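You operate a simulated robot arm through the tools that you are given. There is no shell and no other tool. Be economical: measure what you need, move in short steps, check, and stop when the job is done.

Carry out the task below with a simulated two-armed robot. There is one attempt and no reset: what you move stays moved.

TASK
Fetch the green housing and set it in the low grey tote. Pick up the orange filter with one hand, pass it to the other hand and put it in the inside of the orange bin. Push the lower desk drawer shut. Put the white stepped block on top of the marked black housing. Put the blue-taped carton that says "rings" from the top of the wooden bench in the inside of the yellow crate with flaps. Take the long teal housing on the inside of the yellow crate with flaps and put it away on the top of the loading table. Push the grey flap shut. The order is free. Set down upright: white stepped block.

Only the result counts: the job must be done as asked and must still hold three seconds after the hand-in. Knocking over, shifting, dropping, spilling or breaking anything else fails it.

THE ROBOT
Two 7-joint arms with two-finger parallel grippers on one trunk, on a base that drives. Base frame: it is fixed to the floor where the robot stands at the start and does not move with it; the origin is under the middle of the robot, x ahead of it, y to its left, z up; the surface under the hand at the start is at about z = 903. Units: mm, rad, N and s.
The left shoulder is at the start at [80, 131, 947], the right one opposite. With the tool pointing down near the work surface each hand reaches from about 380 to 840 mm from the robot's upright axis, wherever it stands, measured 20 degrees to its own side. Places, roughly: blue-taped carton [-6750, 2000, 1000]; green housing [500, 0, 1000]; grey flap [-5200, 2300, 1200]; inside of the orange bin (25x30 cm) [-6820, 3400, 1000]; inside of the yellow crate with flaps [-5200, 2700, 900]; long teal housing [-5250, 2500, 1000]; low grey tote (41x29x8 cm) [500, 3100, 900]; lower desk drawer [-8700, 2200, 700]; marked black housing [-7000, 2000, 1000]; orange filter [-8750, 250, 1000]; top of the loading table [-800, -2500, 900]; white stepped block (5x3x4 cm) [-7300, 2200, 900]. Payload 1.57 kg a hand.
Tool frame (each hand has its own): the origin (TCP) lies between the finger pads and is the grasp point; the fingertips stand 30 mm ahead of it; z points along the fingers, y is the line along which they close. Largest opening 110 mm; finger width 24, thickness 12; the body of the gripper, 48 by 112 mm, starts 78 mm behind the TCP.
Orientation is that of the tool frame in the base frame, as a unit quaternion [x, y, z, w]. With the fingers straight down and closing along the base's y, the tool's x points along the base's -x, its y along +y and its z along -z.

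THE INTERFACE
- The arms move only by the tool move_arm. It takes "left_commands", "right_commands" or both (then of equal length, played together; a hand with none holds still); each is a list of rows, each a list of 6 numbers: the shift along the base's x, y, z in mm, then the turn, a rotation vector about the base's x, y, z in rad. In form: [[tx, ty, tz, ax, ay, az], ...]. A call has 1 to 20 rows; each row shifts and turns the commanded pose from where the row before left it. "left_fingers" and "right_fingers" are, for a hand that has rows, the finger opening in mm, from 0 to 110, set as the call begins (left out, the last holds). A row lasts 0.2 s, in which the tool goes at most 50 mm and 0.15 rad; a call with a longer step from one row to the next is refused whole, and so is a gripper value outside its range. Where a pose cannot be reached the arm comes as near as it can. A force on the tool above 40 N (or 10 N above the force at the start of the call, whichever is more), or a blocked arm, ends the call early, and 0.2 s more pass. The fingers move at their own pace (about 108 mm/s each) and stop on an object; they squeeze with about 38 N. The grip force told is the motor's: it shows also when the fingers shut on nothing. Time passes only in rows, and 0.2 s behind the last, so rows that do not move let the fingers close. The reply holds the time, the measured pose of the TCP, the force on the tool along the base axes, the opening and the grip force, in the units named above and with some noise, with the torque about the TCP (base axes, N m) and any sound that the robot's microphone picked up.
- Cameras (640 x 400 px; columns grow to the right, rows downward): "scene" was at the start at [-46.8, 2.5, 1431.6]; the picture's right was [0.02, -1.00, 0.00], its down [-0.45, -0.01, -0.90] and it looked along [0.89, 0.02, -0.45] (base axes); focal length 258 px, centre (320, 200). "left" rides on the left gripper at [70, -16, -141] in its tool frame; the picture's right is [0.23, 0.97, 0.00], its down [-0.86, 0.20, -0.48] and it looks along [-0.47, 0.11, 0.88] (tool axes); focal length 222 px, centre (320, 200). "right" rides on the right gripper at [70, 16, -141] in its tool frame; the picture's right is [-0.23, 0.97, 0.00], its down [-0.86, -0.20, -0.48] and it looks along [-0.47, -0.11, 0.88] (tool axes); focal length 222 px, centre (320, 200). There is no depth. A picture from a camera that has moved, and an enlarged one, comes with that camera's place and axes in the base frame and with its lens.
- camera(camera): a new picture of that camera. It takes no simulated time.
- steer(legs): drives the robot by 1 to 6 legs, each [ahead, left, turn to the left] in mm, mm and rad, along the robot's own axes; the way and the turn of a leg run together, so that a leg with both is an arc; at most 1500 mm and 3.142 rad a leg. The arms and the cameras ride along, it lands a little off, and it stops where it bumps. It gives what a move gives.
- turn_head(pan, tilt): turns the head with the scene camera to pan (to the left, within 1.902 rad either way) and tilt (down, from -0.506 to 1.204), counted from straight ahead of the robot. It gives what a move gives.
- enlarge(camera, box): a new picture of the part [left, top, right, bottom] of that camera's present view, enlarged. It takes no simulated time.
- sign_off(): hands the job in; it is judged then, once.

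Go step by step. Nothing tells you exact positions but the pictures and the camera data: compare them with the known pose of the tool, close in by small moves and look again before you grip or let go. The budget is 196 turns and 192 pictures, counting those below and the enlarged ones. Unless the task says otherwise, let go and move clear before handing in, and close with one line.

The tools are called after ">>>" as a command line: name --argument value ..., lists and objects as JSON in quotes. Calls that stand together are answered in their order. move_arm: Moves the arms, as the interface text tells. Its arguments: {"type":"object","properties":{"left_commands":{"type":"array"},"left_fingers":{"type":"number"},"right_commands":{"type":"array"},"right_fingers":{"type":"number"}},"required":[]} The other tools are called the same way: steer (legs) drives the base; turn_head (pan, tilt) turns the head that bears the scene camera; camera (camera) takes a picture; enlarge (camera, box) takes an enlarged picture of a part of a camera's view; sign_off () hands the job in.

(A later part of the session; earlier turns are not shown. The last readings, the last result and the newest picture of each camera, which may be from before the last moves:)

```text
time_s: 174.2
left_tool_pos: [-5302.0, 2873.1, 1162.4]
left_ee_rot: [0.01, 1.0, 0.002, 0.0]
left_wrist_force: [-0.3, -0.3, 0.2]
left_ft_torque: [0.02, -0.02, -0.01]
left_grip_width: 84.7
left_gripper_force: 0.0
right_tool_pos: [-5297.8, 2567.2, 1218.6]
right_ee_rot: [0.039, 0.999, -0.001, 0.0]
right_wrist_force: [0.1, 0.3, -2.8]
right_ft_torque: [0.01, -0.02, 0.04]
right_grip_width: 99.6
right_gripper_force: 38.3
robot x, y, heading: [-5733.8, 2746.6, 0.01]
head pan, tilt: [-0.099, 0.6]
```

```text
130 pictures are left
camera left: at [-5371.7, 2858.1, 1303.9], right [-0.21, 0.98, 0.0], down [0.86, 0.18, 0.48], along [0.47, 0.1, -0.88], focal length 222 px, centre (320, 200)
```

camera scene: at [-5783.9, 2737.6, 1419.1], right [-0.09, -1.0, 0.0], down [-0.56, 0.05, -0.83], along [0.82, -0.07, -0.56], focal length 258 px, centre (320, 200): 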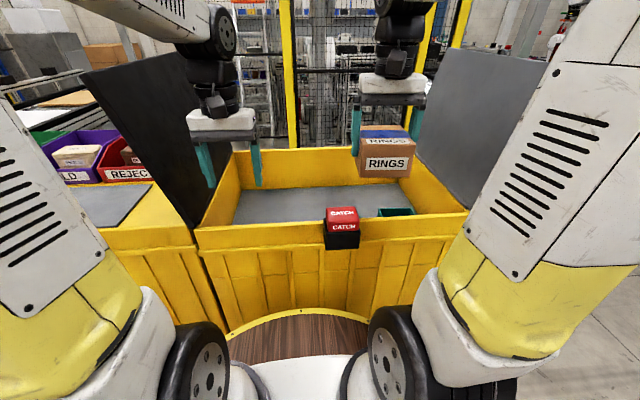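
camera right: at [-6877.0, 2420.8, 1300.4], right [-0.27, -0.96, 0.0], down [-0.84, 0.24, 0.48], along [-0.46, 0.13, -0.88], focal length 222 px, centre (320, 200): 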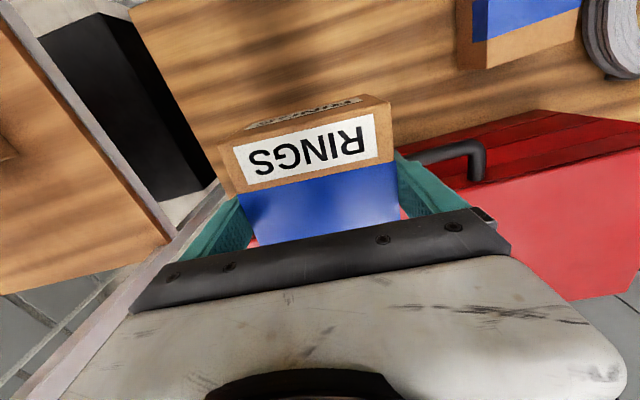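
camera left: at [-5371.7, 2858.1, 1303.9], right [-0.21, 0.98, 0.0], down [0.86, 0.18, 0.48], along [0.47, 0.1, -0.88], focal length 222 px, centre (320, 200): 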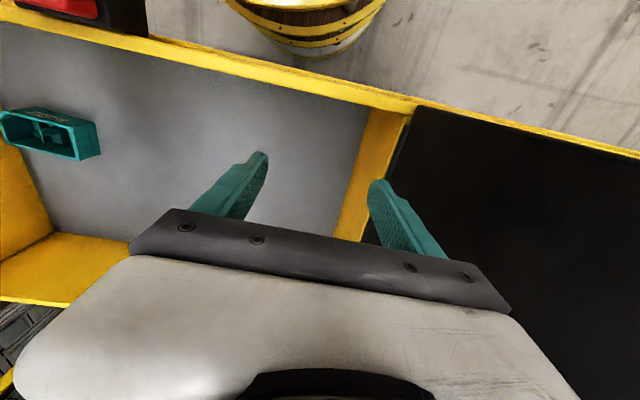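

Now it is clear: the crate is x -5360…-4925, y 2370…2955, rim z≈1060, floor z≈910, with the teal housing in its south-west part. I bring the carton over the free middle and lower it.

>>> move_arm --right_commands '[[42, 17, 0, 0, 0, 0], [42, 17, 0, 0, 0, 0], [42, 17, 0, 0, 0, 0], [42, 16, 0, 0, 0, 0], [40, 16, 0, 0, 0, 0], [0, 0, -45, 0, 0, 0], [0, 0, -45, 0, 0, 0], [0, 0, -45, 0, 0, 0]]'

>>> camera --camera "scene"

>>> camera --camera "right"

```text
time_s: 176.0
left_tool_pos: [-5302.0, 2874.8, 1163.3]
left_ee_rot: [0.009, 1.0, 0.001, 0.0]
left_wrist_force: [0.4, -0.2, 0.2]
left_ft_torque: [0.0, -0.01, 0.02]
left_grip_width: 84.9
left_gripper_force: 0.1
right_tool_pos: [-5090.4, 2647.6, 1087.4]
right_ee_rot: [0.039, 0.999, 0.0, -0.001]
right_wrist_force: [0.0, 0.0, -2.9]
right_ft_torque: [0.02, 0.0, 0.02]
right_grip_width: 99.8
right_gripper_force: 37.9
robot x, y, heading: [-5731.9, 2746.2, 0.008]
head pan, tilt: [-0.099, 0.6]
```

```text
129 pictures are left
camera scene: at [-5783.8, 2737.7, 1419.1], right [-0.09, -1.0, 0.0], down [-0.56, 0.05, -0.82], along [0.82, -0.07, -0.57], focal length 258 px, centre (320, 200)
```

scene: 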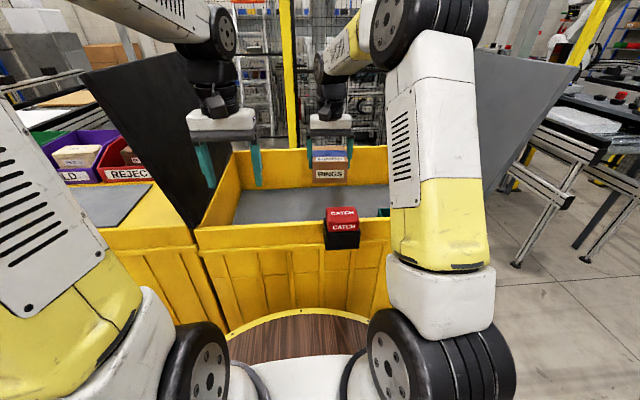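

```text
128 pictures are left
camera right: at [-5158.7, 2669.9, 1228.9], right [0.3, 0.95, 0.0], down [0.84, -0.27, 0.48], along [0.46, -0.14, -0.88], focal length 222 px, centre (320, 200)
```

right: 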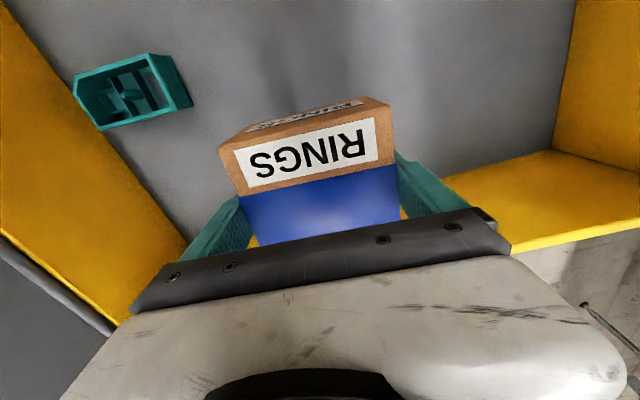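

>>> move_arm --right_commands '[[0, 0, -40, 0, 0, 0], [0, 0, -40, 0, 0, 0], [0, 0, -20, 0, 0, 0], [0, 0, -8, 0, 0, 0], [0, 0, -5, 0, 0, 0], [0, 0, -4, 0, 0, 0], [0, 0, -4, 0, 0, 0], [0, 0, -4, 0, 0, 0], [0, 0, -4, 0, 0, 0], [0, 0, -4, 0, 0, 0]]'

>>> enlarge --camera "scene" --box '[220, 110, 420, 235]'

>>> camera --camera "right"

```text
time_s: 177.3
left_tool_pos: [-5300.5, 2872.7, 1162.6]
left_ee_rot: [0.009, 1.0, 0.002, -0.001]
left_wrist_force: [-0.1, 0.1, -1.1]
left_ft_torque: [0.03, -0.02, 0.01]
left_grip_width: 84.9
left_gripper_force: 0.1
right_tool_pos: [-5087.6, 2650.3, 977.2]
right_ee_rot: [0.039, 0.999, 0.001, 0.004]
right_wrist_force: [1.9, 0.1, 5.3]
right_ft_torque: [-0.43, 0.38, 0.01]
right_grip_width: 99.6
right_gripper_force: 37.8
robot x, y, heading: [-5734.0, 2749.6, 0.008]
head pan, tilt: [-0.099, 0.6]
stopped in row 6 (right hand): the force on the tool passed its limit at 44 N (the readings are from after the stop); the commanded pose is now the measured one
```

```text
3.20 times, centred on (320, 172) of scene
camera zoom: at [-5784.1, 2737.7, 1419.1], right [-0.09, -1.0, 0.0], down [-0.56, 0.05, -0.83], along [0.82, -0.07, -0.56], focal length 827 px, centre (320, 288)
```

zoom: 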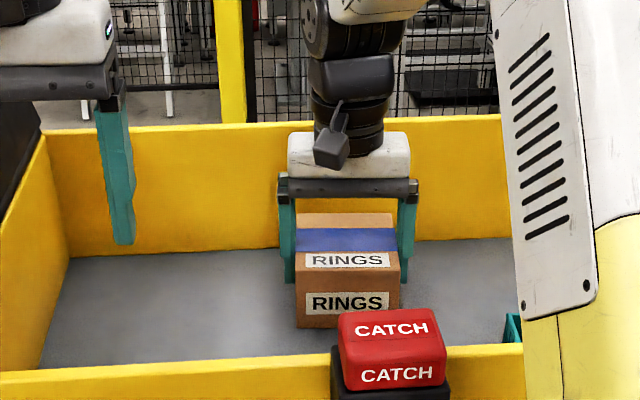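

```text
126 pictures are left
camera right: at [-5158.2, 2671.7, 1118.9], right [0.3, 0.95, 0.0], down [0.83, -0.27, 0.49], along [0.46, -0.14, -0.87], focal length 222 px, centre (320, 200)
```

right: 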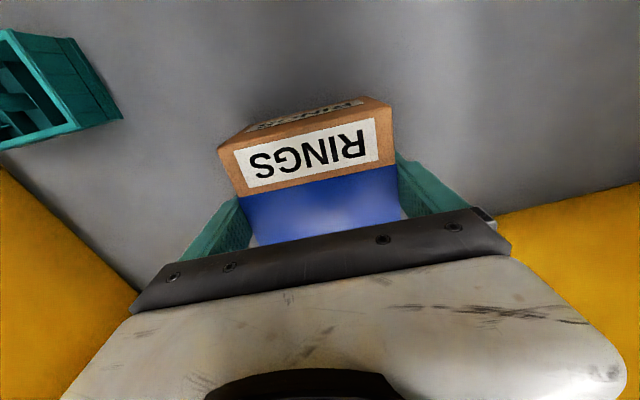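

It has touched the crate floor (z≈935). I release and lift out.

>>> move_arm --right_commands '[[0, 0, 0, 0, 0, 0], [0, 0, 0, 0, 0, 0], [0, 0, 0, 0, 0, 0], [0, 0, 15, 0, 0, 0], [0, 0, 35, 0, 0, 0], [0, 0, 40, 0, 0, 0], [0, 0, 50, 0, 0, 0], [0, 0, 50, 0, 0, 0], [0, 0, 50, 0, 0, 0]]' --right_fingers 110

>>> camera --camera "right"

>>> camera --camera "scene"

```text
time_s: 179.3
left_tool_pos: [-5300.3, 2872.6, 1163.5]
left_ee_rot: [0.009, 1.0, 0.002, -0.001]
left_wrist_force: [0.1, 0.1, -0.8]
left_ft_torque: [0.0, -0.04, 0.0]
left_grip_width: 85.2
left_gripper_force: 0.1
right_tool_pos: [-5088.5, 2649.5, 1216.4]
right_ee_rot: [0.04, 0.999, 0.001, 0.004]
right_wrist_force: [0.1, -0.2, 0.7]
right_ft_torque: [0.0, 0.0, -0.01]
right_grip_width: 109.7
right_gripper_force: 0.1
robot x, y, heading: [-5733.8, 2744.1, 0.011]
head pan, tilt: [-0.099, 0.6]
```

```text
125 pictures are left
camera right: at [-5158.8, 2670.7, 1358.5], right [0.3, 0.95, 0.0], down [0.83, -0.27, 0.48], along [0.46, -0.14, -0.88], focal length 222 px, centre (320, 200)
```

right: 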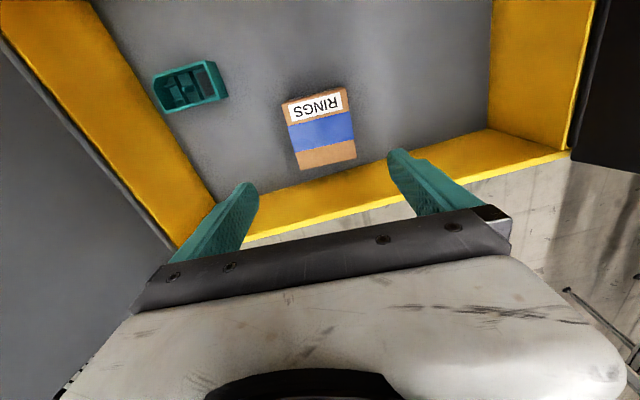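

```text
124 pictures are left
camera scene: at [-5783.7, 2737.6, 1419.1], right [-0.09, -1.0, 0.0], down [-0.56, 0.05, -0.82], along [0.82, -0.07, -0.57], focal length 258 px, centre (320, 200)
```

scene: 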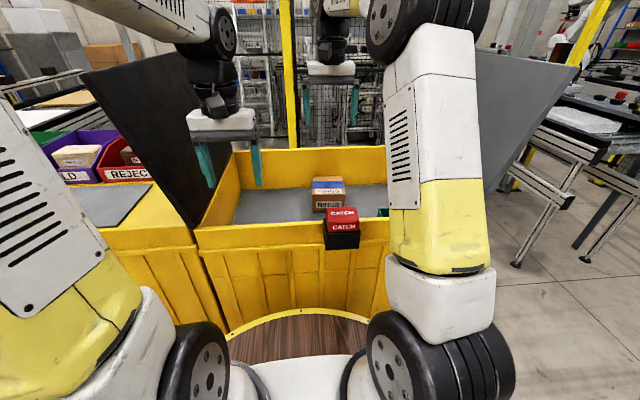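

The carton is in the crate. Next the far-west jobs: I withdraw and drive back to look for the way around the bench.

>>> move_arm --right_commands '[[-42, -16, -10, 0, 0, 0], [-42, -16, -10, 0, 0, 0], [-42, -16, -10, 0, 0, 0], [-42, -16, -10, 0, 0, 0], [-40, -16, -10, 0, 0, 0]]'

>>> steer --legs '[[-350, 0, 0], [0, -800, 0], [0, 0, -2.2]]'

>>> turn_head --pan 0 --tilt 0.35

>>> camera --camera "scene"

```text
time_s: 180.5
left_tool_pos: [-5299.9, 2874.2, 1162.4]
left_ee_rot: [0.01, 1.0, 0.001, 0.0]
left_wrist_force: [-0.6, -0.1, 0.6]
left_ft_torque: [-0.03, 0.01, -0.01]
left_grip_width: 84.9
left_gripper_force: 0.0
right_tool_pos: [-5297.5, 2569.4, 1163.2]
right_ee_rot: [0.039, 0.999, 0.0, 0.004]
right_wrist_force: [0.4, -0.4, -0.6]
right_ft_torque: [0.0, 0.04, -0.01]
right_grip_width: 110.1
right_gripper_force: 0.0
robot x, y, heading: [-5734.9, 2745.0, 0.01]
head pan, tilt: [-0.099, 0.6]
```

```text
time_s: 191.7
left_tool_pos: [-6213.7, 1525.7, 1163.3]
left_ee_rot: [0.887, 0.461, 0.001, 0.001]
left_wrist_force: [-1.0, 0.7, 0.1]
left_ft_torque: [0.03, 0.03, 0.03]
left_grip_width: 85.0
left_gripper_force: 0.1
right_tool_pos: [-6468.5, 1694.4, 1164.8]
right_ee_rot: [0.901, 0.434, -0.002, 0.002]
right_wrist_force: [-1.5, -0.1, -0.4]
right_ft_torque: [0.01, -0.04, -0.02]
right_grip_width: 109.9
right_gripper_force: 0.0
robot x, y, heading: [-6077.9, 1955.2, -2.148]
head pan, tilt: [-0.099, 0.6]
```

```text
time_s: 192.5
left_tool_pos: [-6213.1, 1527.0, 1163.0]
left_ee_rot: [0.888, 0.461, 0.0, 0.001]
left_wrist_force: [-0.2, 0.3, -0.2]
left_ft_torque: [0.01, 0.04, 0.0]
left_grip_width: 85.1
left_gripper_force: 0.0
right_tool_pos: [-6468.8, 1694.1, 1164.3]
right_ee_rot: [0.901, 0.434, -0.002, 0.002]
right_wrist_force: [1.3, 1.5, 0.3]
right_ft_torque: [-0.05, 0.02, -0.04]
right_grip_width: 109.8
right_gripper_force: 0.0
robot x, y, heading: [-6075.8, 1956.8, -2.155]
head pan, tilt: [0.0, 0.351]
```

```text
123 pictures are left
camera scene: at [-6049.3, 1995.3, 1441.8], right [-0.83, 0.55, 0.0], down [0.19, 0.29, -0.94], along [-0.52, -0.78, -0.34], focal length 258 px, centre (320, 200)
```

scene: 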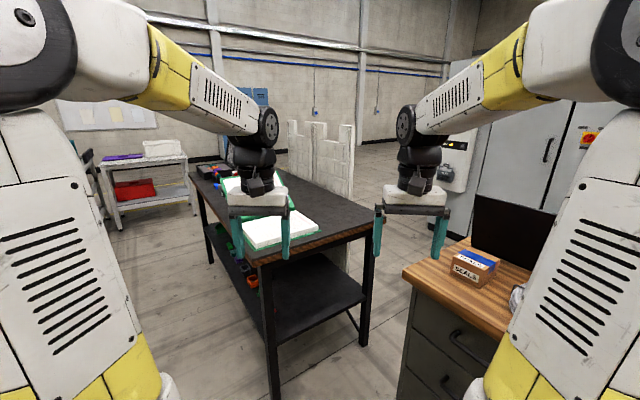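

>>> steer --legs '[[0, 0, 0.585], [0, 180, 0], [800, 0, 0]]'

>>> turn_head --pan -0.4 --tilt 0.3

>>> camera --camera "scene"

```text
time_s: 199.4
left_tool_pos: [-5776.5, 725.6, 1163.7]
left_ee_rot: [0.716, 0.698, 0.002, 0.001]
left_wrist_force: [0.0, 0.1, -0.3]
left_ft_torque: [0.02, 0.03, -0.02]
left_grip_width: 85.2
left_gripper_force: 0.0
right_tool_pos: [-6081.9, 724.9, 1164.4]
right_ee_rot: [0.737, 0.676, -0.002, 0.003]
right_wrist_force: [1.6, -0.4, 0.1]
right_ft_torque: [-0.02, 0.0, 0.01]
right_grip_width: 110.1
right_gripper_force: 0.0
robot x, y, heading: [-5899.5, 1162.7, -1.566]
head pan, tilt: [0.0, 0.351]
```

```text
time_s: 200.3
left_tool_pos: [-5776.9, 725.8, 1162.8]
left_ee_rot: [0.716, 0.698, 0.002, 0.001]
left_wrist_force: [0.1, 0.6, 0.1]
left_ft_torque: [0.0, 0.01, -0.02]
left_grip_width: 84.9
left_gripper_force: 0.1
right_tool_pos: [-6082.1, 726.0, 1166.2]
right_ee_rot: [0.738, 0.675, -0.003, 0.003]
right_wrist_force: [-0.6, 0.0, -0.3]
right_ft_torque: [-0.02, 0.0, 0.02]
right_grip_width: 110.0
right_gripper_force: 0.1
robot x, y, heading: [-5895.7, 1159.0, -1.568]
head pan, tilt: [-0.4, 0.3]
```

```text
122 pictures are left
camera scene: at [-5935.0, 1213.7, 1446.6], right [-0.92, 0.38, 0.0], down [0.11, 0.27, -0.96], along [-0.37, -0.88, -0.3], focal length 258 px, centre (320, 200)
```

scene: 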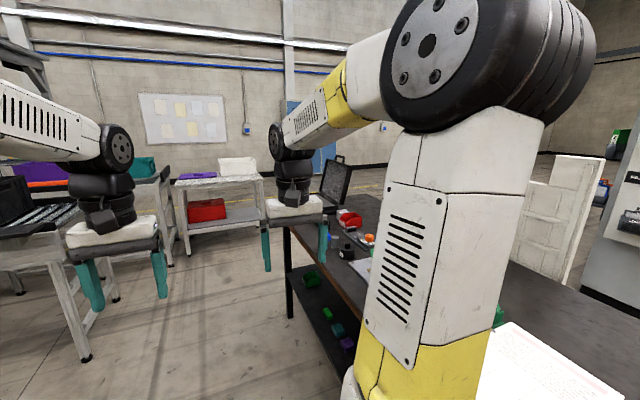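

>>> steer --legs '[[1500, 0, 0], [640, 0, 0], [0, 0, -1.57]]'

>>> turn_head --pan 0 --tilt 0.3

>>> camera --camera "scene"

```text
time_s: 214.8
left_tool_pos: [-6363.4, -1052.4, 1163.1]
left_ee_rot: [0.999, -0.049, 0.0, 0.002]
left_wrist_force: [-0.4, 0.2, 0.9]
left_ft_torque: [0.0, 0.02, 0.01]
left_grip_width: 84.7
left_gripper_force: 0.2
right_tool_pos: [-6344.9, -748.8, 1165.5]
right_ee_rot: [0.997, -0.078, -0.004, 0.001]
right_wrist_force: [-0.7, 0.3, 0.3]
right_ft_torque: [0.01, 0.01, 0.01]
right_grip_width: 109.9
right_gripper_force: 0.0
robot x, y, heading: [-5924.4, -961.4, 3.077]
head pan, tilt: [-0.4, 0.3]
```

```text
time_s: 215.6
left_tool_pos: [-6363.9, -1052.6, 1162.7]
left_ee_rot: [0.999, -0.048, -0.001, 0.002]
left_wrist_force: [1.3, -0.5, -0.4]
left_ft_torque: [0.0, 0.0, -0.02]
left_grip_width: 85.2
left_gripper_force: 0.0
right_tool_pos: [-6344.6, -748.7, 1165.3]
right_ee_rot: [0.997, -0.078, -0.004, 0.0]
right_wrist_force: [0.2, 0.4, 0.0]
right_ft_torque: [0.03, -0.01, 0.01]
right_grip_width: 110.2
right_gripper_force: 0.0
robot x, y, heading: [-5921.8, -961.9, 3.072]
head pan, tilt: [0.0, 0.3]
```

```text
121 pictures are left
camera scene: at [-5875.8, -963.2, 1446.6], right [0.07, 1.0, 0.0], down [0.3, -0.02, -0.96], along [-0.95, 0.06, -0.3], focal length 258 px, centre (320, 200)
```

scene: 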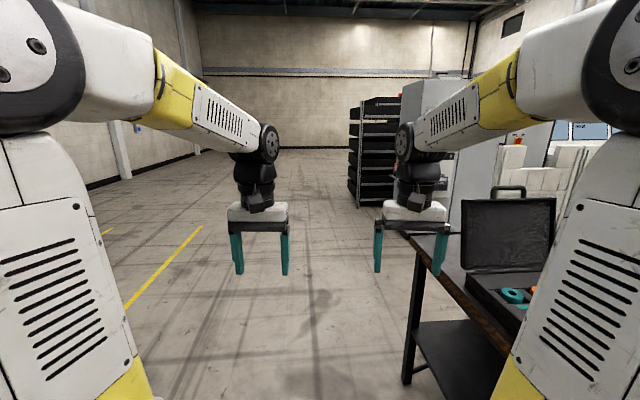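

>>> steer --legs '[[1400, 150, 0.065], [400, 0, 0], [0, 0, -1.1]]'

>>> camera --camera "scene"

```text
time_s: 227.5
left_tool_pos: [-8042.0, -764.1, 1162.9]
left_ee_rot: [0.853, -0.521, -0.001, 0.002]
left_wrist_force: [-0.1, 0.3, 0.8]
left_ft_torque: [-0.01, 0.03, 0.02]
left_grip_width: 85.3
left_gripper_force: 0.0
right_tool_pos: [-7775.2, -615.5, 1164.3]
right_ee_rot: [0.837, -0.547, -0.003, -0.001]
right_wrist_force: [-0.1, 0.6, 0.8]
right_ft_torque: [-0.04, 0.01, 0.0]
right_grip_width: 110.0
right_gripper_force: 0.0
robot x, y, heading: [-7727.4, -1081.0, 2.075]
head pan, tilt: [0.0, 0.3]
```

```text
120 pictures are left
camera scene: at [-7702.6, -1125.5, 1446.6], right [0.88, 0.48, 0.0], down [0.14, -0.26, -0.96], along [-0.46, 0.84, -0.3], focal length 258 px, centre (320, 200)
```

scene: 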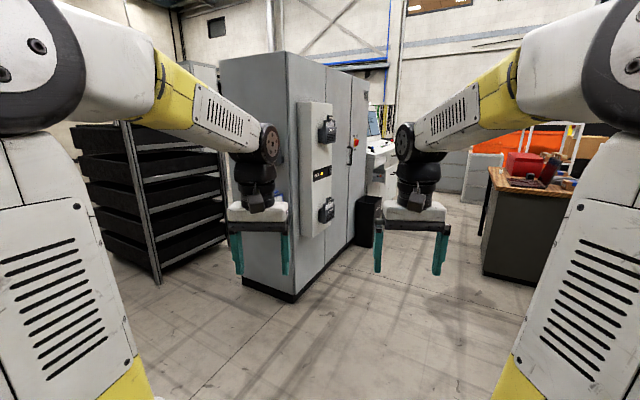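

>>> enlarge --camera "scene" --box '[60, 90, 380, 290]'

>>> enlarge --camera "scene" --box '[340, 70, 640, 260]'

```text
2.00 times, centred on (220, 190) of scene
camera zoom: at [-7702.6, -1125.5, 1446.6], right [0.88, 0.48, 0.0], down [0.14, -0.26, -0.96], along [-0.46, 0.84, -0.3], focal length 517 px, centre (520, 220)
```

zoom: 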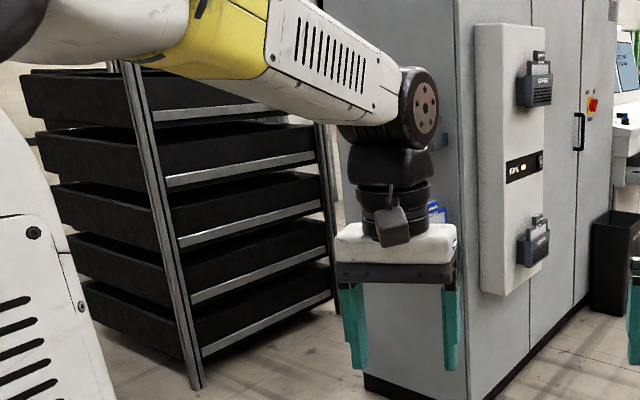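

```text
2.11 times, centred on (490, 165) of scene
camera zoom: at [-7702.6, -1125.5, 1446.6], right [0.88, 0.48, 0.0], down [0.14, -0.26, -0.96], along [-0.46, 0.84, -0.3], focal length 544 px, centre (-38, 274)
```

zoom: 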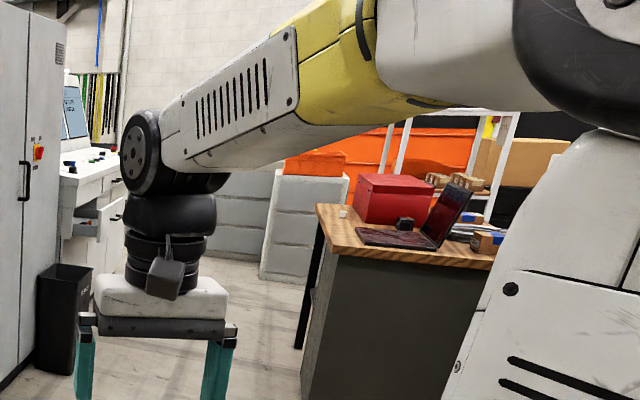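

>>> steer --legs '[[0, 350, -0.4]]'

>>> turn_head --pan 0.75 --tilt 0.35

>>> camera --camera "scene"

```text
time_s: 229.7
left_tool_pos: [-8215.3, -767.0, 1162.2]
left_ee_rot: [0.733, -0.68, -0.002, 0.001]
left_wrist_force: [-0.4, -0.9, 0.1]
left_ft_torque: [0.02, -0.01, 0.02]
left_grip_width: 85.2
left_gripper_force: 0.1
right_tool_pos: [-7912.8, -735.3, 1165.0]
right_ee_rot: [0.713, -0.701, -0.003, -0.002]
right_wrist_force: [0.2, 0.5, 0.5]
right_ft_torque: [0.0, 0.03, 0.01]
right_grip_width: 110.4
right_gripper_force: 0.0
robot x, y, heading: [-8048.4, -1184.9, 1.674]
head pan, tilt: [0.0, 0.3]
```

```text
time_s: 230.8
left_tool_pos: [-8215.6, -767.8, 1162.4]
left_ee_rot: [0.733, -0.68, -0.001, 0.001]
left_wrist_force: [0.0, -0.1, 0.2]
left_ft_torque: [0.01, 0.01, 0.02]
left_grip_width: 85.1
left_gripper_force: 0.0
right_tool_pos: [-7911.7, -735.4, 1165.2]
right_ee_rot: [0.713, -0.701, -0.004, -0.002]
right_wrist_force: [-0.2, 0.1, 0.2]
right_ft_torque: [0.02, 0.02, 0.02]
right_grip_width: 110.1
right_gripper_force: 0.1
robot x, y, heading: [-8050.6, -1186.4, 1.678]
head pan, tilt: [0.75, 0.351]
```

```text
117 pictures are left
camera scene: at [-8103.0, -1264.3, 1441.9], right [0.66, 0.76, 0.0], down [0.26, -0.23, -0.94], along [-0.71, 0.62, -0.34], focal length 258 px, centre (320, 200)
```

scene: 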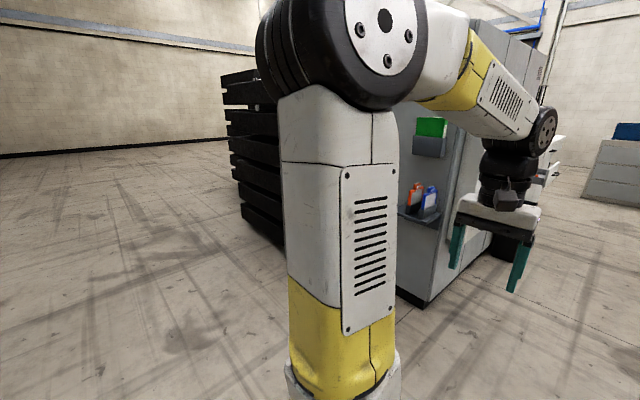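

>>> enlarge --camera "scene" --box '[380, 90, 480, 250]'

```text
2.50 times, centred on (430, 170) of scene
camera zoom: at [-8103.0, -1264.3, 1441.9], right [0.66, 0.76, 0.0], down [0.26, -0.23, -0.94], along [-0.71, 0.62, -0.34], focal length 646 px, centre (45, 275)
```

zoom: 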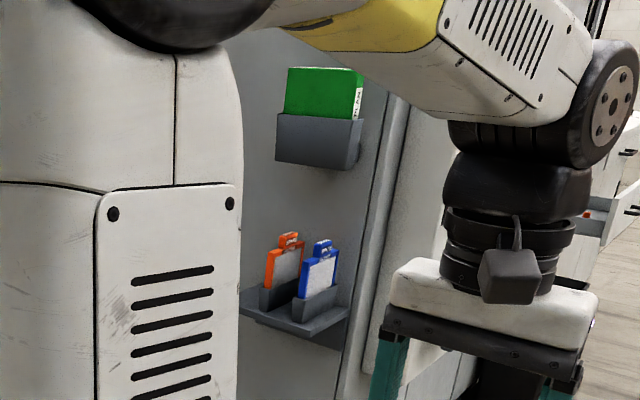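

The orange filter stands in a slotted shelf on the cabinet's south face, next to a blue one. I drive in front of it.

>>> steer --legs '[[0, 716, 0], [620, 0, -0.107]]'

>>> turn_head --pan 0 --tilt 0.5

>>> camera --camera "scene"

>>> enlarge --camera "scene" --box '[240, 100, 400, 230]'

```text
time_s: 237.8
left_tool_pos: [-8896.9, -199.3, 1162.7]
left_ee_rot: [-0.694, 0.72, 0.001, 0.0]
left_wrist_force: [-0.6, -0.3, -0.2]
left_ft_torque: [0.01, 0.0, -0.02]
left_grip_width: 85.1
left_gripper_force: 0.1
right_tool_pos: [-8592.3, -199.9, 1164.0]
right_ee_rot: [-0.673, 0.74, 0.002, 0.002]
right_wrist_force: [-0.5, -0.2, 1.1]
right_ft_torque: [-0.01, 0.0, 0.0]
right_grip_width: 110.2
right_gripper_force: 0.0
robot x, y, heading: [-8780.2, -635.5, 1.566]
head pan, tilt: [0.75, 0.351]
```

```text
time_s: 238.9
left_tool_pos: [-8897.5, -198.0, 1162.4]
left_ee_rot: [-0.694, 0.72, 0.0, -0.001]
left_wrist_force: [-0.3, 0.4, -0.2]
left_ft_torque: [0.02, -0.02, 0.04]
left_grip_width: 84.9
left_gripper_force: 0.0
right_tool_pos: [-8592.9, -199.6, 1164.7]
right_ee_rot: [-0.673, 0.74, 0.003, 0.003]
right_wrist_force: [-0.2, -0.6, 0.1]
right_ft_torque: [0.02, 0.02, -0.01]
right_grip_width: 110.2
right_gripper_force: 0.0
robot x, y, heading: [-8775.4, -633.5, 1.563]
head pan, tilt: [0.0, 0.499]
```

```text
115 pictures are left
camera scene: at [-8777.9, -682.1, 1428.2], right [1.0, -0.01, 0.0], down [0.0, -0.48, -0.88], along [0.0, 0.88, -0.48], focal length 258 px, centre (320, 200)
```

scene: 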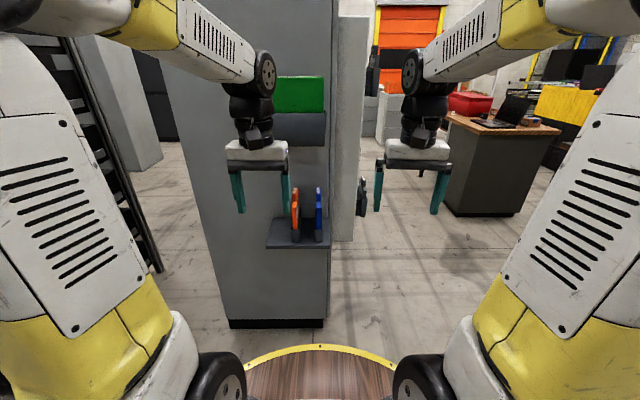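

```text
3.08 times, centred on (320, 165) of scene
camera zoom: at [-8777.9, -682.1, 1428.2], right [1.0, -0.01, 0.0], down [0.0, -0.48, -0.88], along [0.0, 0.88, -0.48], focal length 795 px, centre (320, 308)
```

zoom: 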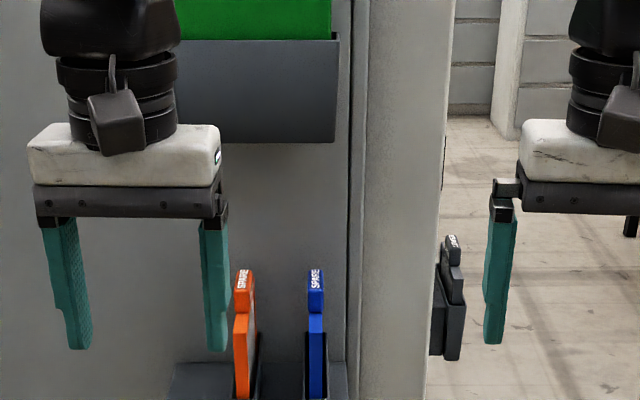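

The filters stand as plates in the y–z plane, the orange one near x=-8880. I tilt the left hand 45° forward so that it clears the folder pocket above, and take a look.

>>> move_arm --left_commands '[[0, 0, -10, 0.131, 0, 0], [0, 0, -10, 0.131, 0, 0], [0, 0, -10, 0.131, 0, 0], [0, 0, -10, 0.131, 0, 0], [0, 0, -10, 0.131, 0, 0], [0, 0, -10, 0.131, 0, 0], [0, 0, 0, 0, 0, 0.037]]'

>>> camera --camera "left"

>>> enlarge --camera "scene" --box '[220, 130, 380, 260]'

```text
time_s: 240.5
left_tool_pos: [-8892.3, -178.9, 1122.9]
left_ee_rot: [0.654, -0.652, -0.281, -0.26]
left_wrist_force: [0.1, -0.1, -0.3]
left_ft_torque: [0.01, 0.01, 0.01]
left_grip_width: 84.8
left_gripper_force: 0.0
left hand out of reach, approached as far as the arm can: row 6
right_tool_pos: [-8592.5, -200.4, 1164.5]
right_ee_rot: [-0.673, 0.74, 0.003, 0.002]
right_wrist_force: [-0.3, -0.3, 0.5]
right_ft_torque: [0.04, -0.03, -0.03]
right_grip_width: 110.0
right_gripper_force: 0.0
robot x, y, heading: [-8781.5, -632.2, 1.567]
head pan, tilt: [0.0, 0.499]
```

```text
113 pictures are left
camera left: at [-8873.8, -327.0, 1173.5], right [-0.98, -0.17, -0.13], down [-0.18, 0.26, 0.95], along [-0.13, 0.95, -0.29], focal length 222 px, centre (320, 200)
```

left: 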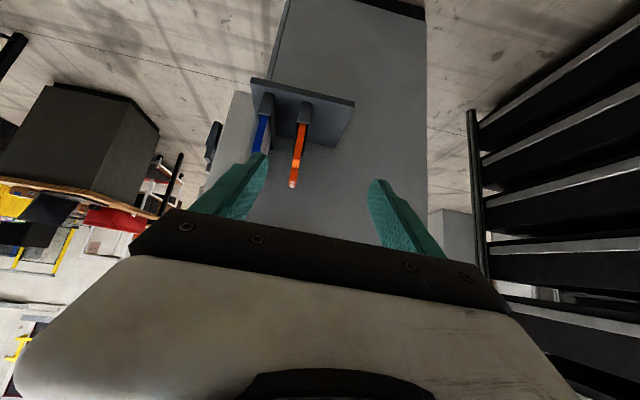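

```text
3.08 times, centred on (300, 195) of scene
camera zoom: at [-8777.9, -682.1, 1428.2], right [1.0, -0.01, 0.0], down [0.0, -0.48, -0.88], along [0.01, 0.88, -0.48], focal length 795 px, centre (382, 215)
```

zoom: 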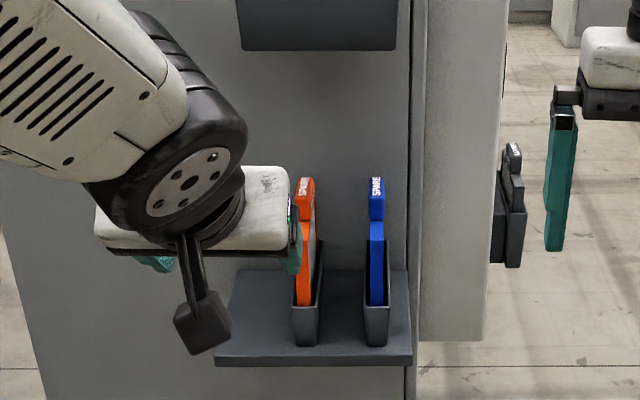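

>>> steer --legs '[[220, 0, 0]]'

>>> move_arm --left_commands '[[5, 0, -35, 0, 0, 0], [5, 0, -35, 0, 0, 0], [5, 0, -35, 0, 0, 0], [3, 0, -35, 0, 0, 0]]' --left_fingers 70

>>> camera --camera "left"

>>> camera --camera "scene"

```text
time_s: 242.2
left_tool_pos: [-8893.2, 44.3, 1123.4]
left_ee_rot: [0.654, -0.652, -0.282, -0.26]
left_wrist_force: [-0.3, -0.7, 0.5]
left_ft_torque: [-0.02, -0.02, 0.0]
left_grip_width: 84.9
left_gripper_force: 0.1
right_tool_pos: [-8593.8, 21.8, 1164.4]
right_ee_rot: [-0.673, 0.739, 0.003, 0.003]
right_wrist_force: [-0.5, -0.4, 0.1]
right_ft_torque: [0.04, 0.02, 0.03]
right_grip_width: 110.3
right_gripper_force: 0.1
robot x, y, heading: [-8776.1, -410.2, 1.566]
head pan, tilt: [0.0, 0.499]
```

```text
time_s: 243.2
left_tool_pos: [-8858.3, 101.0, 1019.9]
left_ee_rot: [0.656, -0.651, -0.281, -0.257]
left_wrist_force: [-0.4, 0.3, 0.8]
left_ft_torque: [0.0, -0.02, -0.03]
left_grip_width: 70.2
left_gripper_force: 0.1
left hand out of reach, approached as far as the arm can: row 1, 2, 3, 4
right_tool_pos: [-8594.7, 22.5, 1165.6]
right_ee_rot: [-0.674, 0.739, 0.004, 0.002]
right_wrist_force: [-0.7, -1.2, 0.0]
right_ft_torque: [0.01, -0.02, 0.01]
right_grip_width: 110.1
right_gripper_force: 0.0
robot x, y, heading: [-8777.8, -408.7, 1.567]
head pan, tilt: [0.0, 0.499]
```

```text
111 pictures are left
camera left: at [-8839.4, -48.3, 1070.3], right [-0.97, -0.18, -0.13], down [-0.18, 0.27, 0.95], along [-0.13, 0.95, -0.29], focal length 222 px, centre (320, 200)
```

left: 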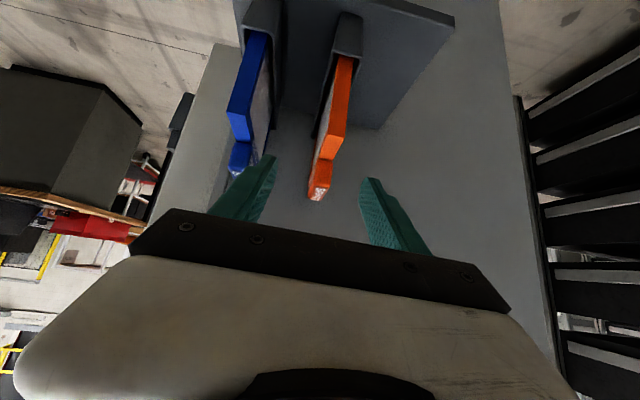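

```text
110 pictures are left
camera scene: at [-8777.1, -459.7, 1428.2], right [1.0, 0.0, 0.0], down [0.0, -0.48, -0.88], along [0.0, 0.88, -0.48], focal length 258 px, centre (320, 200)
```

scene: 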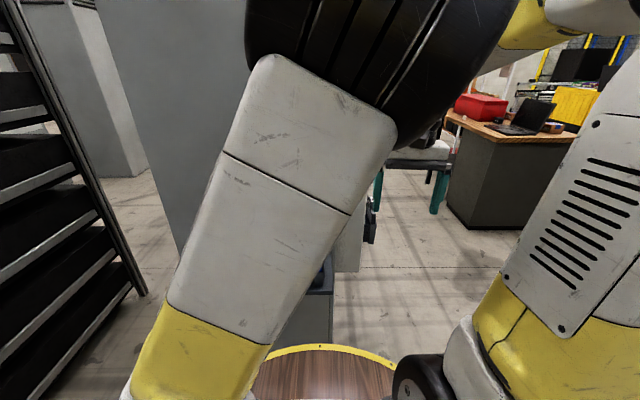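

>>> move_arm --left_commands '[[-6, 25, -10, 0, 0, 0], [-6, 25, -10, 0, 0, 0], [-6, 25, -10, 0, 0, 0]]'

>>> camera --camera "left"

>>> camera --camera "right"

```text
time_s: 244.0
left_tool_pos: [-8877.5, 175.7, 990.4]
left_ee_rot: [0.655, -0.651, -0.283, -0.259]
left_wrist_force: [-0.5, -0.3, -0.6]
left_ft_torque: [0.03, 0.01, -0.02]
left_grip_width: 70.2
left_gripper_force: 0.0
right_tool_pos: [-8593.7, 23.0, 1164.1]
right_ee_rot: [-0.673, 0.739, 0.002, 0.001]
right_wrist_force: [0.7, -0.9, -0.6]
right_ft_torque: [0.01, -0.04, -0.02]
right_grip_width: 110.0
right_gripper_force: 0.0
robot x, y, heading: [-8778.7, -410.3, 1.569]
head pan, tilt: [0.0, 0.499]
```

```text
109 pictures are left
camera left: at [-8857.9, 26.5, 1040.1], right [-0.97, -0.18, -0.13], down [-0.18, 0.26, 0.95], along [-0.13, 0.95, -0.29], focal length 222 px, centre (320, 200)
```

left: 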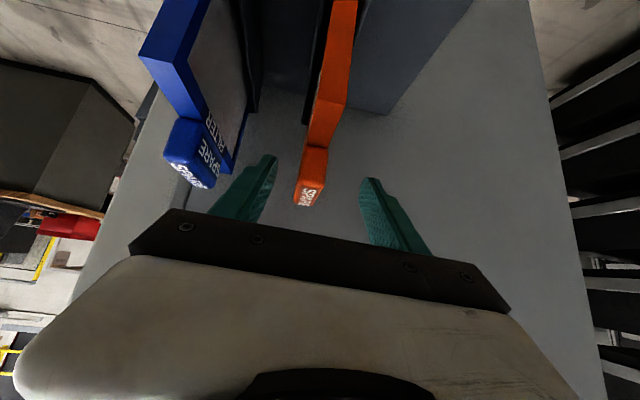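

```text
108 pictures are left
camera right: at [-8616.5, -45.8, 1306.6], right [-0.95, 0.32, 0.0], down [0.28, 0.83, 0.48], along [0.15, 0.46, -0.88], focal length 222 px, centre (320, 200)
```

right: 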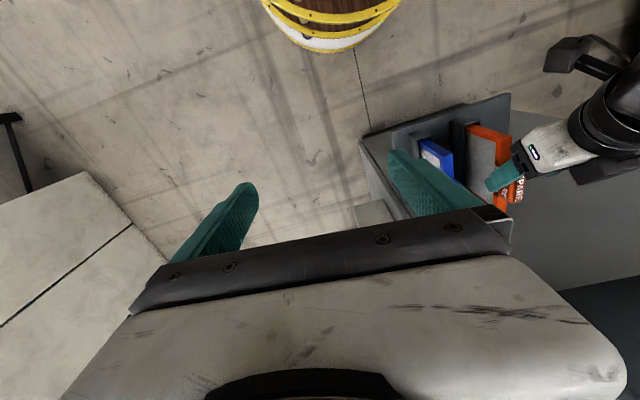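

>>> enlarge --camera "right" --box '[400, 90, 560, 230]'

>>> enlarge --camera "left" --box '[240, 90, 400, 230]'

```text
2.86 times, centred on (480, 160) of right
camera zoom: at [-8616.5, -45.8, 1306.6], right [-0.95, 0.32, 0.0], down [0.28, 0.83, 0.48], along [0.15, 0.46, -0.88], focal length 635 px, centre (-137, 314)
```

zoom: 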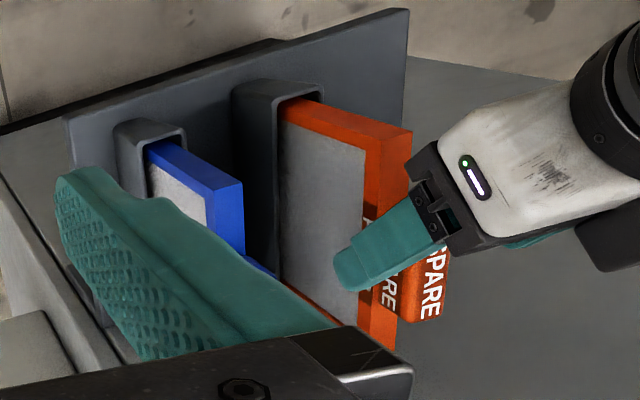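

```text
2.86 times, centred on (320, 160) of left
camera zoom: at [-8857.9, 26.5, 1040.1], right [-0.97, -0.18, -0.13], down [-0.18, 0.26, 0.95], along [-0.13, 0.95, -0.29], focal length 635 px, centre (320, 314)
```

zoom: 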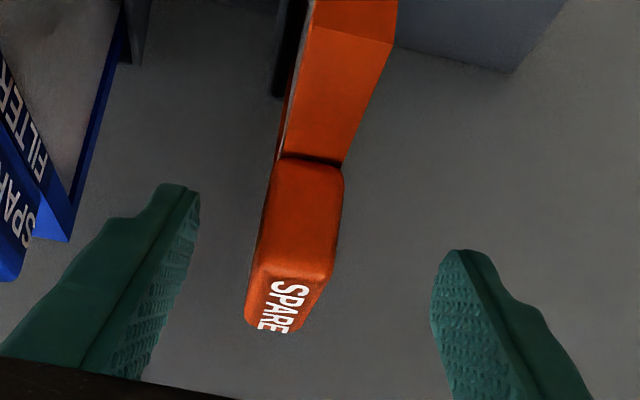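

The left hand is aligned with the handle (centre about (-8878, 265, 940)). I advance the open fingers around it.

>>> move_arm --left_commands '[[0, 22, -13, 0, 0, 0], [0, 22, -13, 0, 0, 0], [0, 22, -13, 0, 0, 0], [0, 15, -10, 0, 0, 0], [0, 0, 0, 0, 0, 0]]'

>>> enlarge --camera "left" --box '[240, 90, 400, 230]'

>>> enlarge --camera "right" --box '[400, 90, 560, 230]'

```text
time_s: 244.9
left_tool_pos: [-8876.8, 253.6, 951.4]
left_ee_rot: [0.655, -0.648, -0.284, -0.264]
left_wrist_force: [0.6, -12.4, 23.5]
left_ft_torque: [-1.22, -0.23, -0.1]
left_grip_width: 70.0
left_gripper_force: 0.0
right_tool_pos: [-8593.5, 22.6, 1164.9]
right_ee_rot: [-0.674, 0.738, 0.003, 0.002]
right_wrist_force: [1.2, 0.7, 0.5]
right_ft_torque: [0.01, -0.02, 0.02]
right_grip_width: 109.9
right_gripper_force: 0.1
robot x, y, heading: [-8779.9, -411.7, 1.571]
head pan, tilt: [0.0, 0.499]
stopped in row 4 (left hand): the force on the tool passed its limit at 58 N (the readings are from after the stop); the commanded pose is now the measured one
```

```text
2.86 times, centred on (320, 160) of left
camera zoom: at [-8857.6, 103.1, 1000.1], right [-0.97, -0.18, -0.14], down [-0.18, 0.25, 0.95], along [-0.13, 0.95, -0.28], focal length 635 px, centre (320, 314)
```

zoom: 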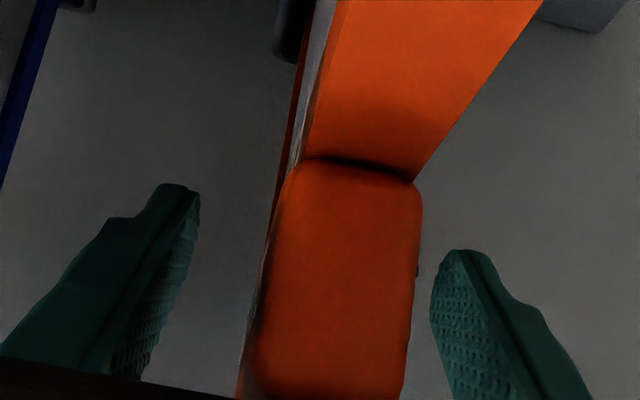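

```text
2.86 times, centred on (480, 160) of right
camera zoom: at [-8616.4, -46.6, 1306.6], right [-0.95, 0.32, 0.0], down [0.28, 0.83, 0.48], along [0.15, 0.46, -0.88], focal length 635 px, centre (-137, 314)
```

zoom: 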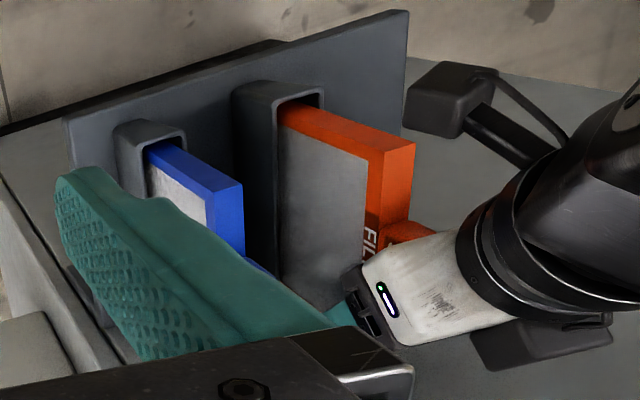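

The palm has come onto the handle top: the handle is nearer than I thought (about y=190, z=970). I back off along the fingers and re-aim.

>>> move_arm --left_commands '[[0, -15, 15, 0, 0, 0], [0, -20, 20, 0, 0, 0], [0, -20, 20, 0, 0, 0], [0, -20, 20, 0, 0, 0]]'

>>> enlarge --camera "left" --box '[240, 90, 400, 230]'

>>> enlarge --camera "right" --box '[400, 90, 560, 230]'

```text
time_s: 245.9
left_tool_pos: [-8876.6, 177.6, 1025.5]
left_ee_rot: [0.656, -0.649, -0.283, -0.261]
left_wrist_force: [-0.1, 0.6, 0.5]
left_ft_torque: [-0.04, 0.03, 0.01]
left_grip_width: 69.8
left_gripper_force: 0.1
right_tool_pos: [-8593.4, 24.4, 1164.8]
right_ee_rot: [-0.673, 0.739, 0.002, 0.002]
right_wrist_force: [0.1, -0.2, -0.1]
right_ft_torque: [-0.06, 0.0, 0.01]
right_grip_width: 110.2
right_gripper_force: 0.1
robot x, y, heading: [-8777.7, -409.4, 1.569]
head pan, tilt: [0.0, 0.499]
```

```text
2.86 times, centred on (320, 160) of left
camera zoom: at [-8857.6, 28.6, 1074.5], right [-0.97, -0.18, -0.14], down [-0.18, 0.26, 0.95], along [-0.13, 0.95, -0.28], focal length 635 px, centre (320, 314)
```

zoom: 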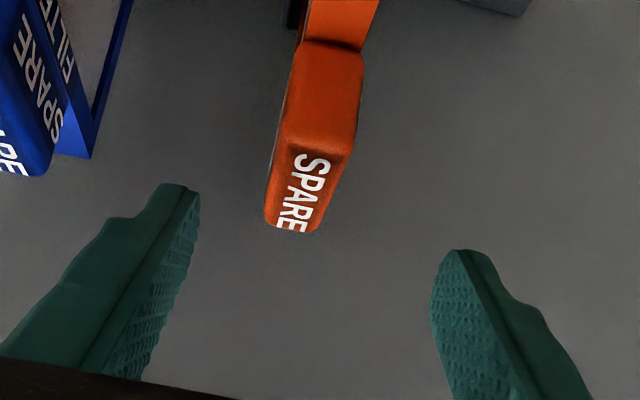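

```text
2.86 times, centred on (480, 160) of right
camera zoom: at [-8616.4, -45.0, 1306.2], right [-0.95, 0.32, 0.0], down [0.28, 0.83, 0.48], along [0.15, 0.46, -0.88], focal length 635 px, centre (-137, 314)
```

zoom: 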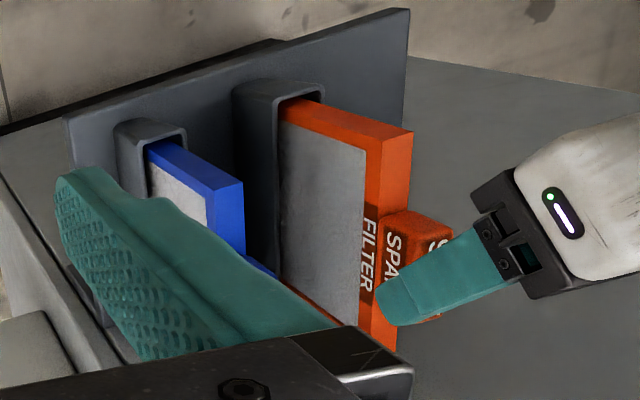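

>>> move_arm --left_commands '[[2, 8, -15, 0, 0, 0], [2, 8, -15, 0, 0, 0], [0, 8, -15, 0, 0, 0], [0, 6, -12, 0, 0, 0], [0, 0, 0, 0, 0, 0]]'

>>> enlarge --camera "left" --box '[240, 90, 400, 230]'

>>> enlarge --camera "right" --box '[400, 90, 560, 230]'

```text
time_s: 247.1
left_tool_pos: [-8871.6, 206.4, 967.8]
left_ee_rot: [0.656, -0.649, -0.283, -0.261]
left_wrist_force: [-0.6, -0.6, -0.1]
left_ft_torque: [-0.01, 0.01, 0.03]
left_grip_width: 70.0
left_gripper_force: 0.1
right_tool_pos: [-8593.5, 22.8, 1164.9]
right_ee_rot: [-0.674, 0.738, 0.003, 0.002]
right_wrist_force: [0.5, -0.2, -0.1]
right_ft_torque: [0.0, 0.02, 0.0]
right_grip_width: 110.0
right_gripper_force: 0.0
robot x, y, heading: [-8779.8, -409.4, 1.567]
head pan, tilt: [0.0, 0.499]
```

```text
2.86 times, centred on (320, 160) of left
camera zoom: at [-8853.5, 58.1, 1016.9], right [-0.97, -0.18, -0.14], down [-0.18, 0.26, 0.95], along [-0.13, 0.95, -0.28], focal length 635 px, centre (320, 314)
```

zoom: 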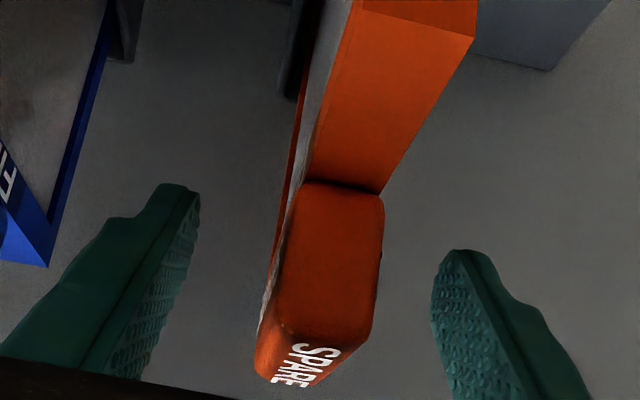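

```text
2.86 times, centred on (480, 160) of right
camera zoom: at [-8616.6, -45.3, 1306.3], right [-0.95, 0.32, 0.0], down [0.28, 0.83, 0.48], along [0.15, 0.46, -0.88], focal length 635 px, centre (-137, 314)
```

zoom: 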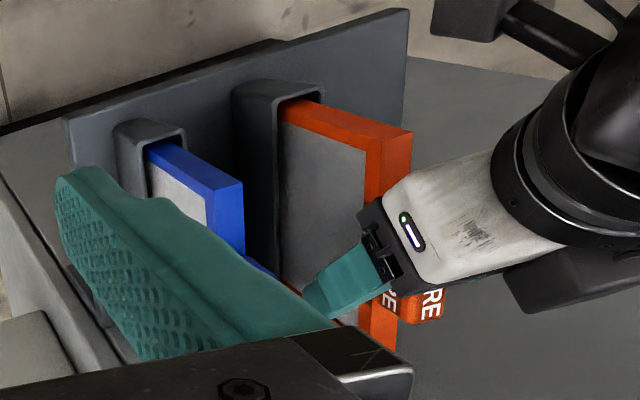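

>>> move_arm --left_commands '[[0, 0, 0, 0, 0, 0], [0, 0, 0, 0, 0, 0], [0, 0, 0, 0, 0, 0], [0, 0, 0, 0, 0, 0]]' --left_fingers 5

>>> enlarge --camera "left" --box '[240, 90, 400, 230]'

```text
time_s: 248.1
left_tool_pos: [-8872.1, 206.2, 968.0]
left_ee_rot: [0.655, -0.65, -0.283, -0.263]
left_wrist_force: [7.0, -0.5, -0.9]
left_ft_torque: [0.0, -1.16, -0.96]
left_grip_width: 19.8
left_gripper_force: 33.4
right_tool_pos: [-8593.4, 22.7, 1164.2]
right_ee_rot: [-0.673, 0.739, 0.003, 0.001]
right_wrist_force: [0.3, -0.2, -0.5]
right_ft_torque: [0.02, -0.03, -0.02]
right_grip_width: 109.7
right_gripper_force: 0.1
robot x, y, heading: [-8775.0, -411.9, 1.567]
head pan, tilt: [0.0, 0.499]
```

```text
2.86 times, centred on (320, 160) of left
camera zoom: at [-8852.5, 58.0, 1017.0], right [-0.97, -0.18, -0.14], down [-0.18, 0.26, 0.95], along [-0.13, 0.95, -0.28], focal length 635 px, centre (320, 314)
```

zoom: 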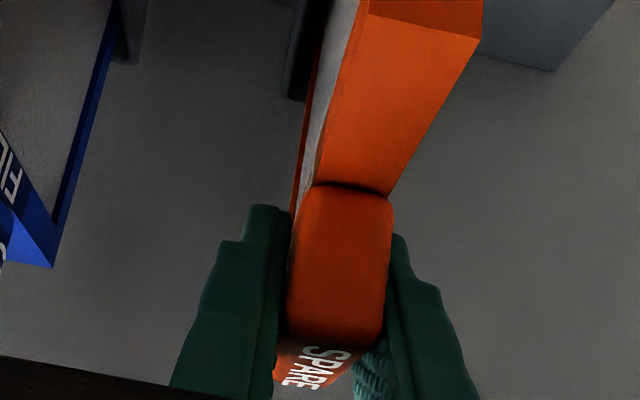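

Gripped (20 mm handle). I pull it straight up out of the slot.

>>> move_arm --left_commands '[[0, 0, 10, 0, 0, 0], [0, 0, 20, 0, 0, 0], [0, 0, 20, 0, 0, 0], [0, 0, 20, 0, 0, 0], [0, 0, 20, 0, 0, 0]]'

>>> camera --camera "left"

>>> camera --camera "right"

```text
time_s: 249.3
left_tool_pos: [-8874.3, 206.1, 1057.5]
left_ee_rot: [0.656, -0.649, -0.284, -0.261]
left_wrist_force: [-0.5, -0.2, -1.2]
left_ft_torque: [0.02, 0.02, -0.03]
left_grip_width: 19.7
left_gripper_force: 33.4
right_tool_pos: [-8593.9, 23.5, 1165.1]
right_ee_rot: [-0.674, 0.739, 0.002, 0.0]
right_wrist_force: [0.3, -0.3, -0.1]
right_ft_torque: [-0.04, 0.03, 0.03]
right_grip_width: 110.1
right_gripper_force: 0.1
robot x, y, heading: [-8775.6, -409.6, 1.571]
head pan, tilt: [0.0, 0.499]
```

```text
98 pictures are left
camera left: at [-8855.1, 57.8, 1106.9], right [-0.97, -0.18, -0.14], down [-0.18, 0.26, 0.95], along [-0.14, 0.95, -0.28], focal length 222 px, centre (320, 200)
```

left: 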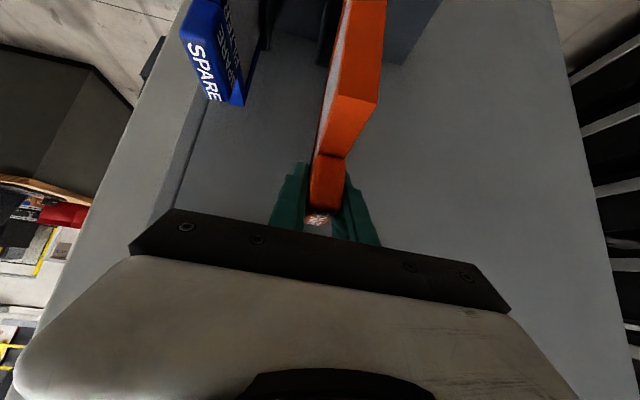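

```text
97 pictures are left
camera right: at [-8616.6, -45.2, 1306.3], right [-0.95, 0.32, 0.0], down [0.28, 0.83, 0.48], along [0.15, 0.46, -0.88], focal length 222 px, centre (320, 200)
```

right: 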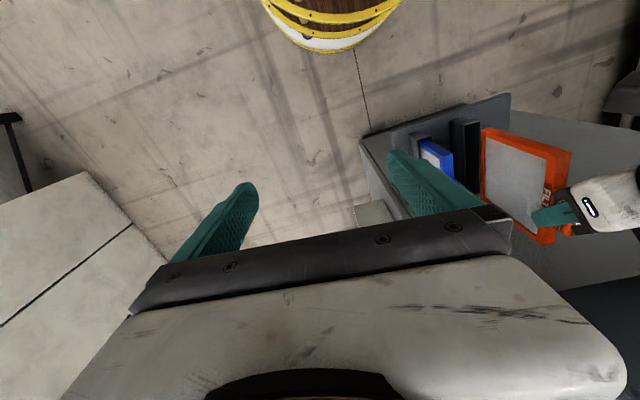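

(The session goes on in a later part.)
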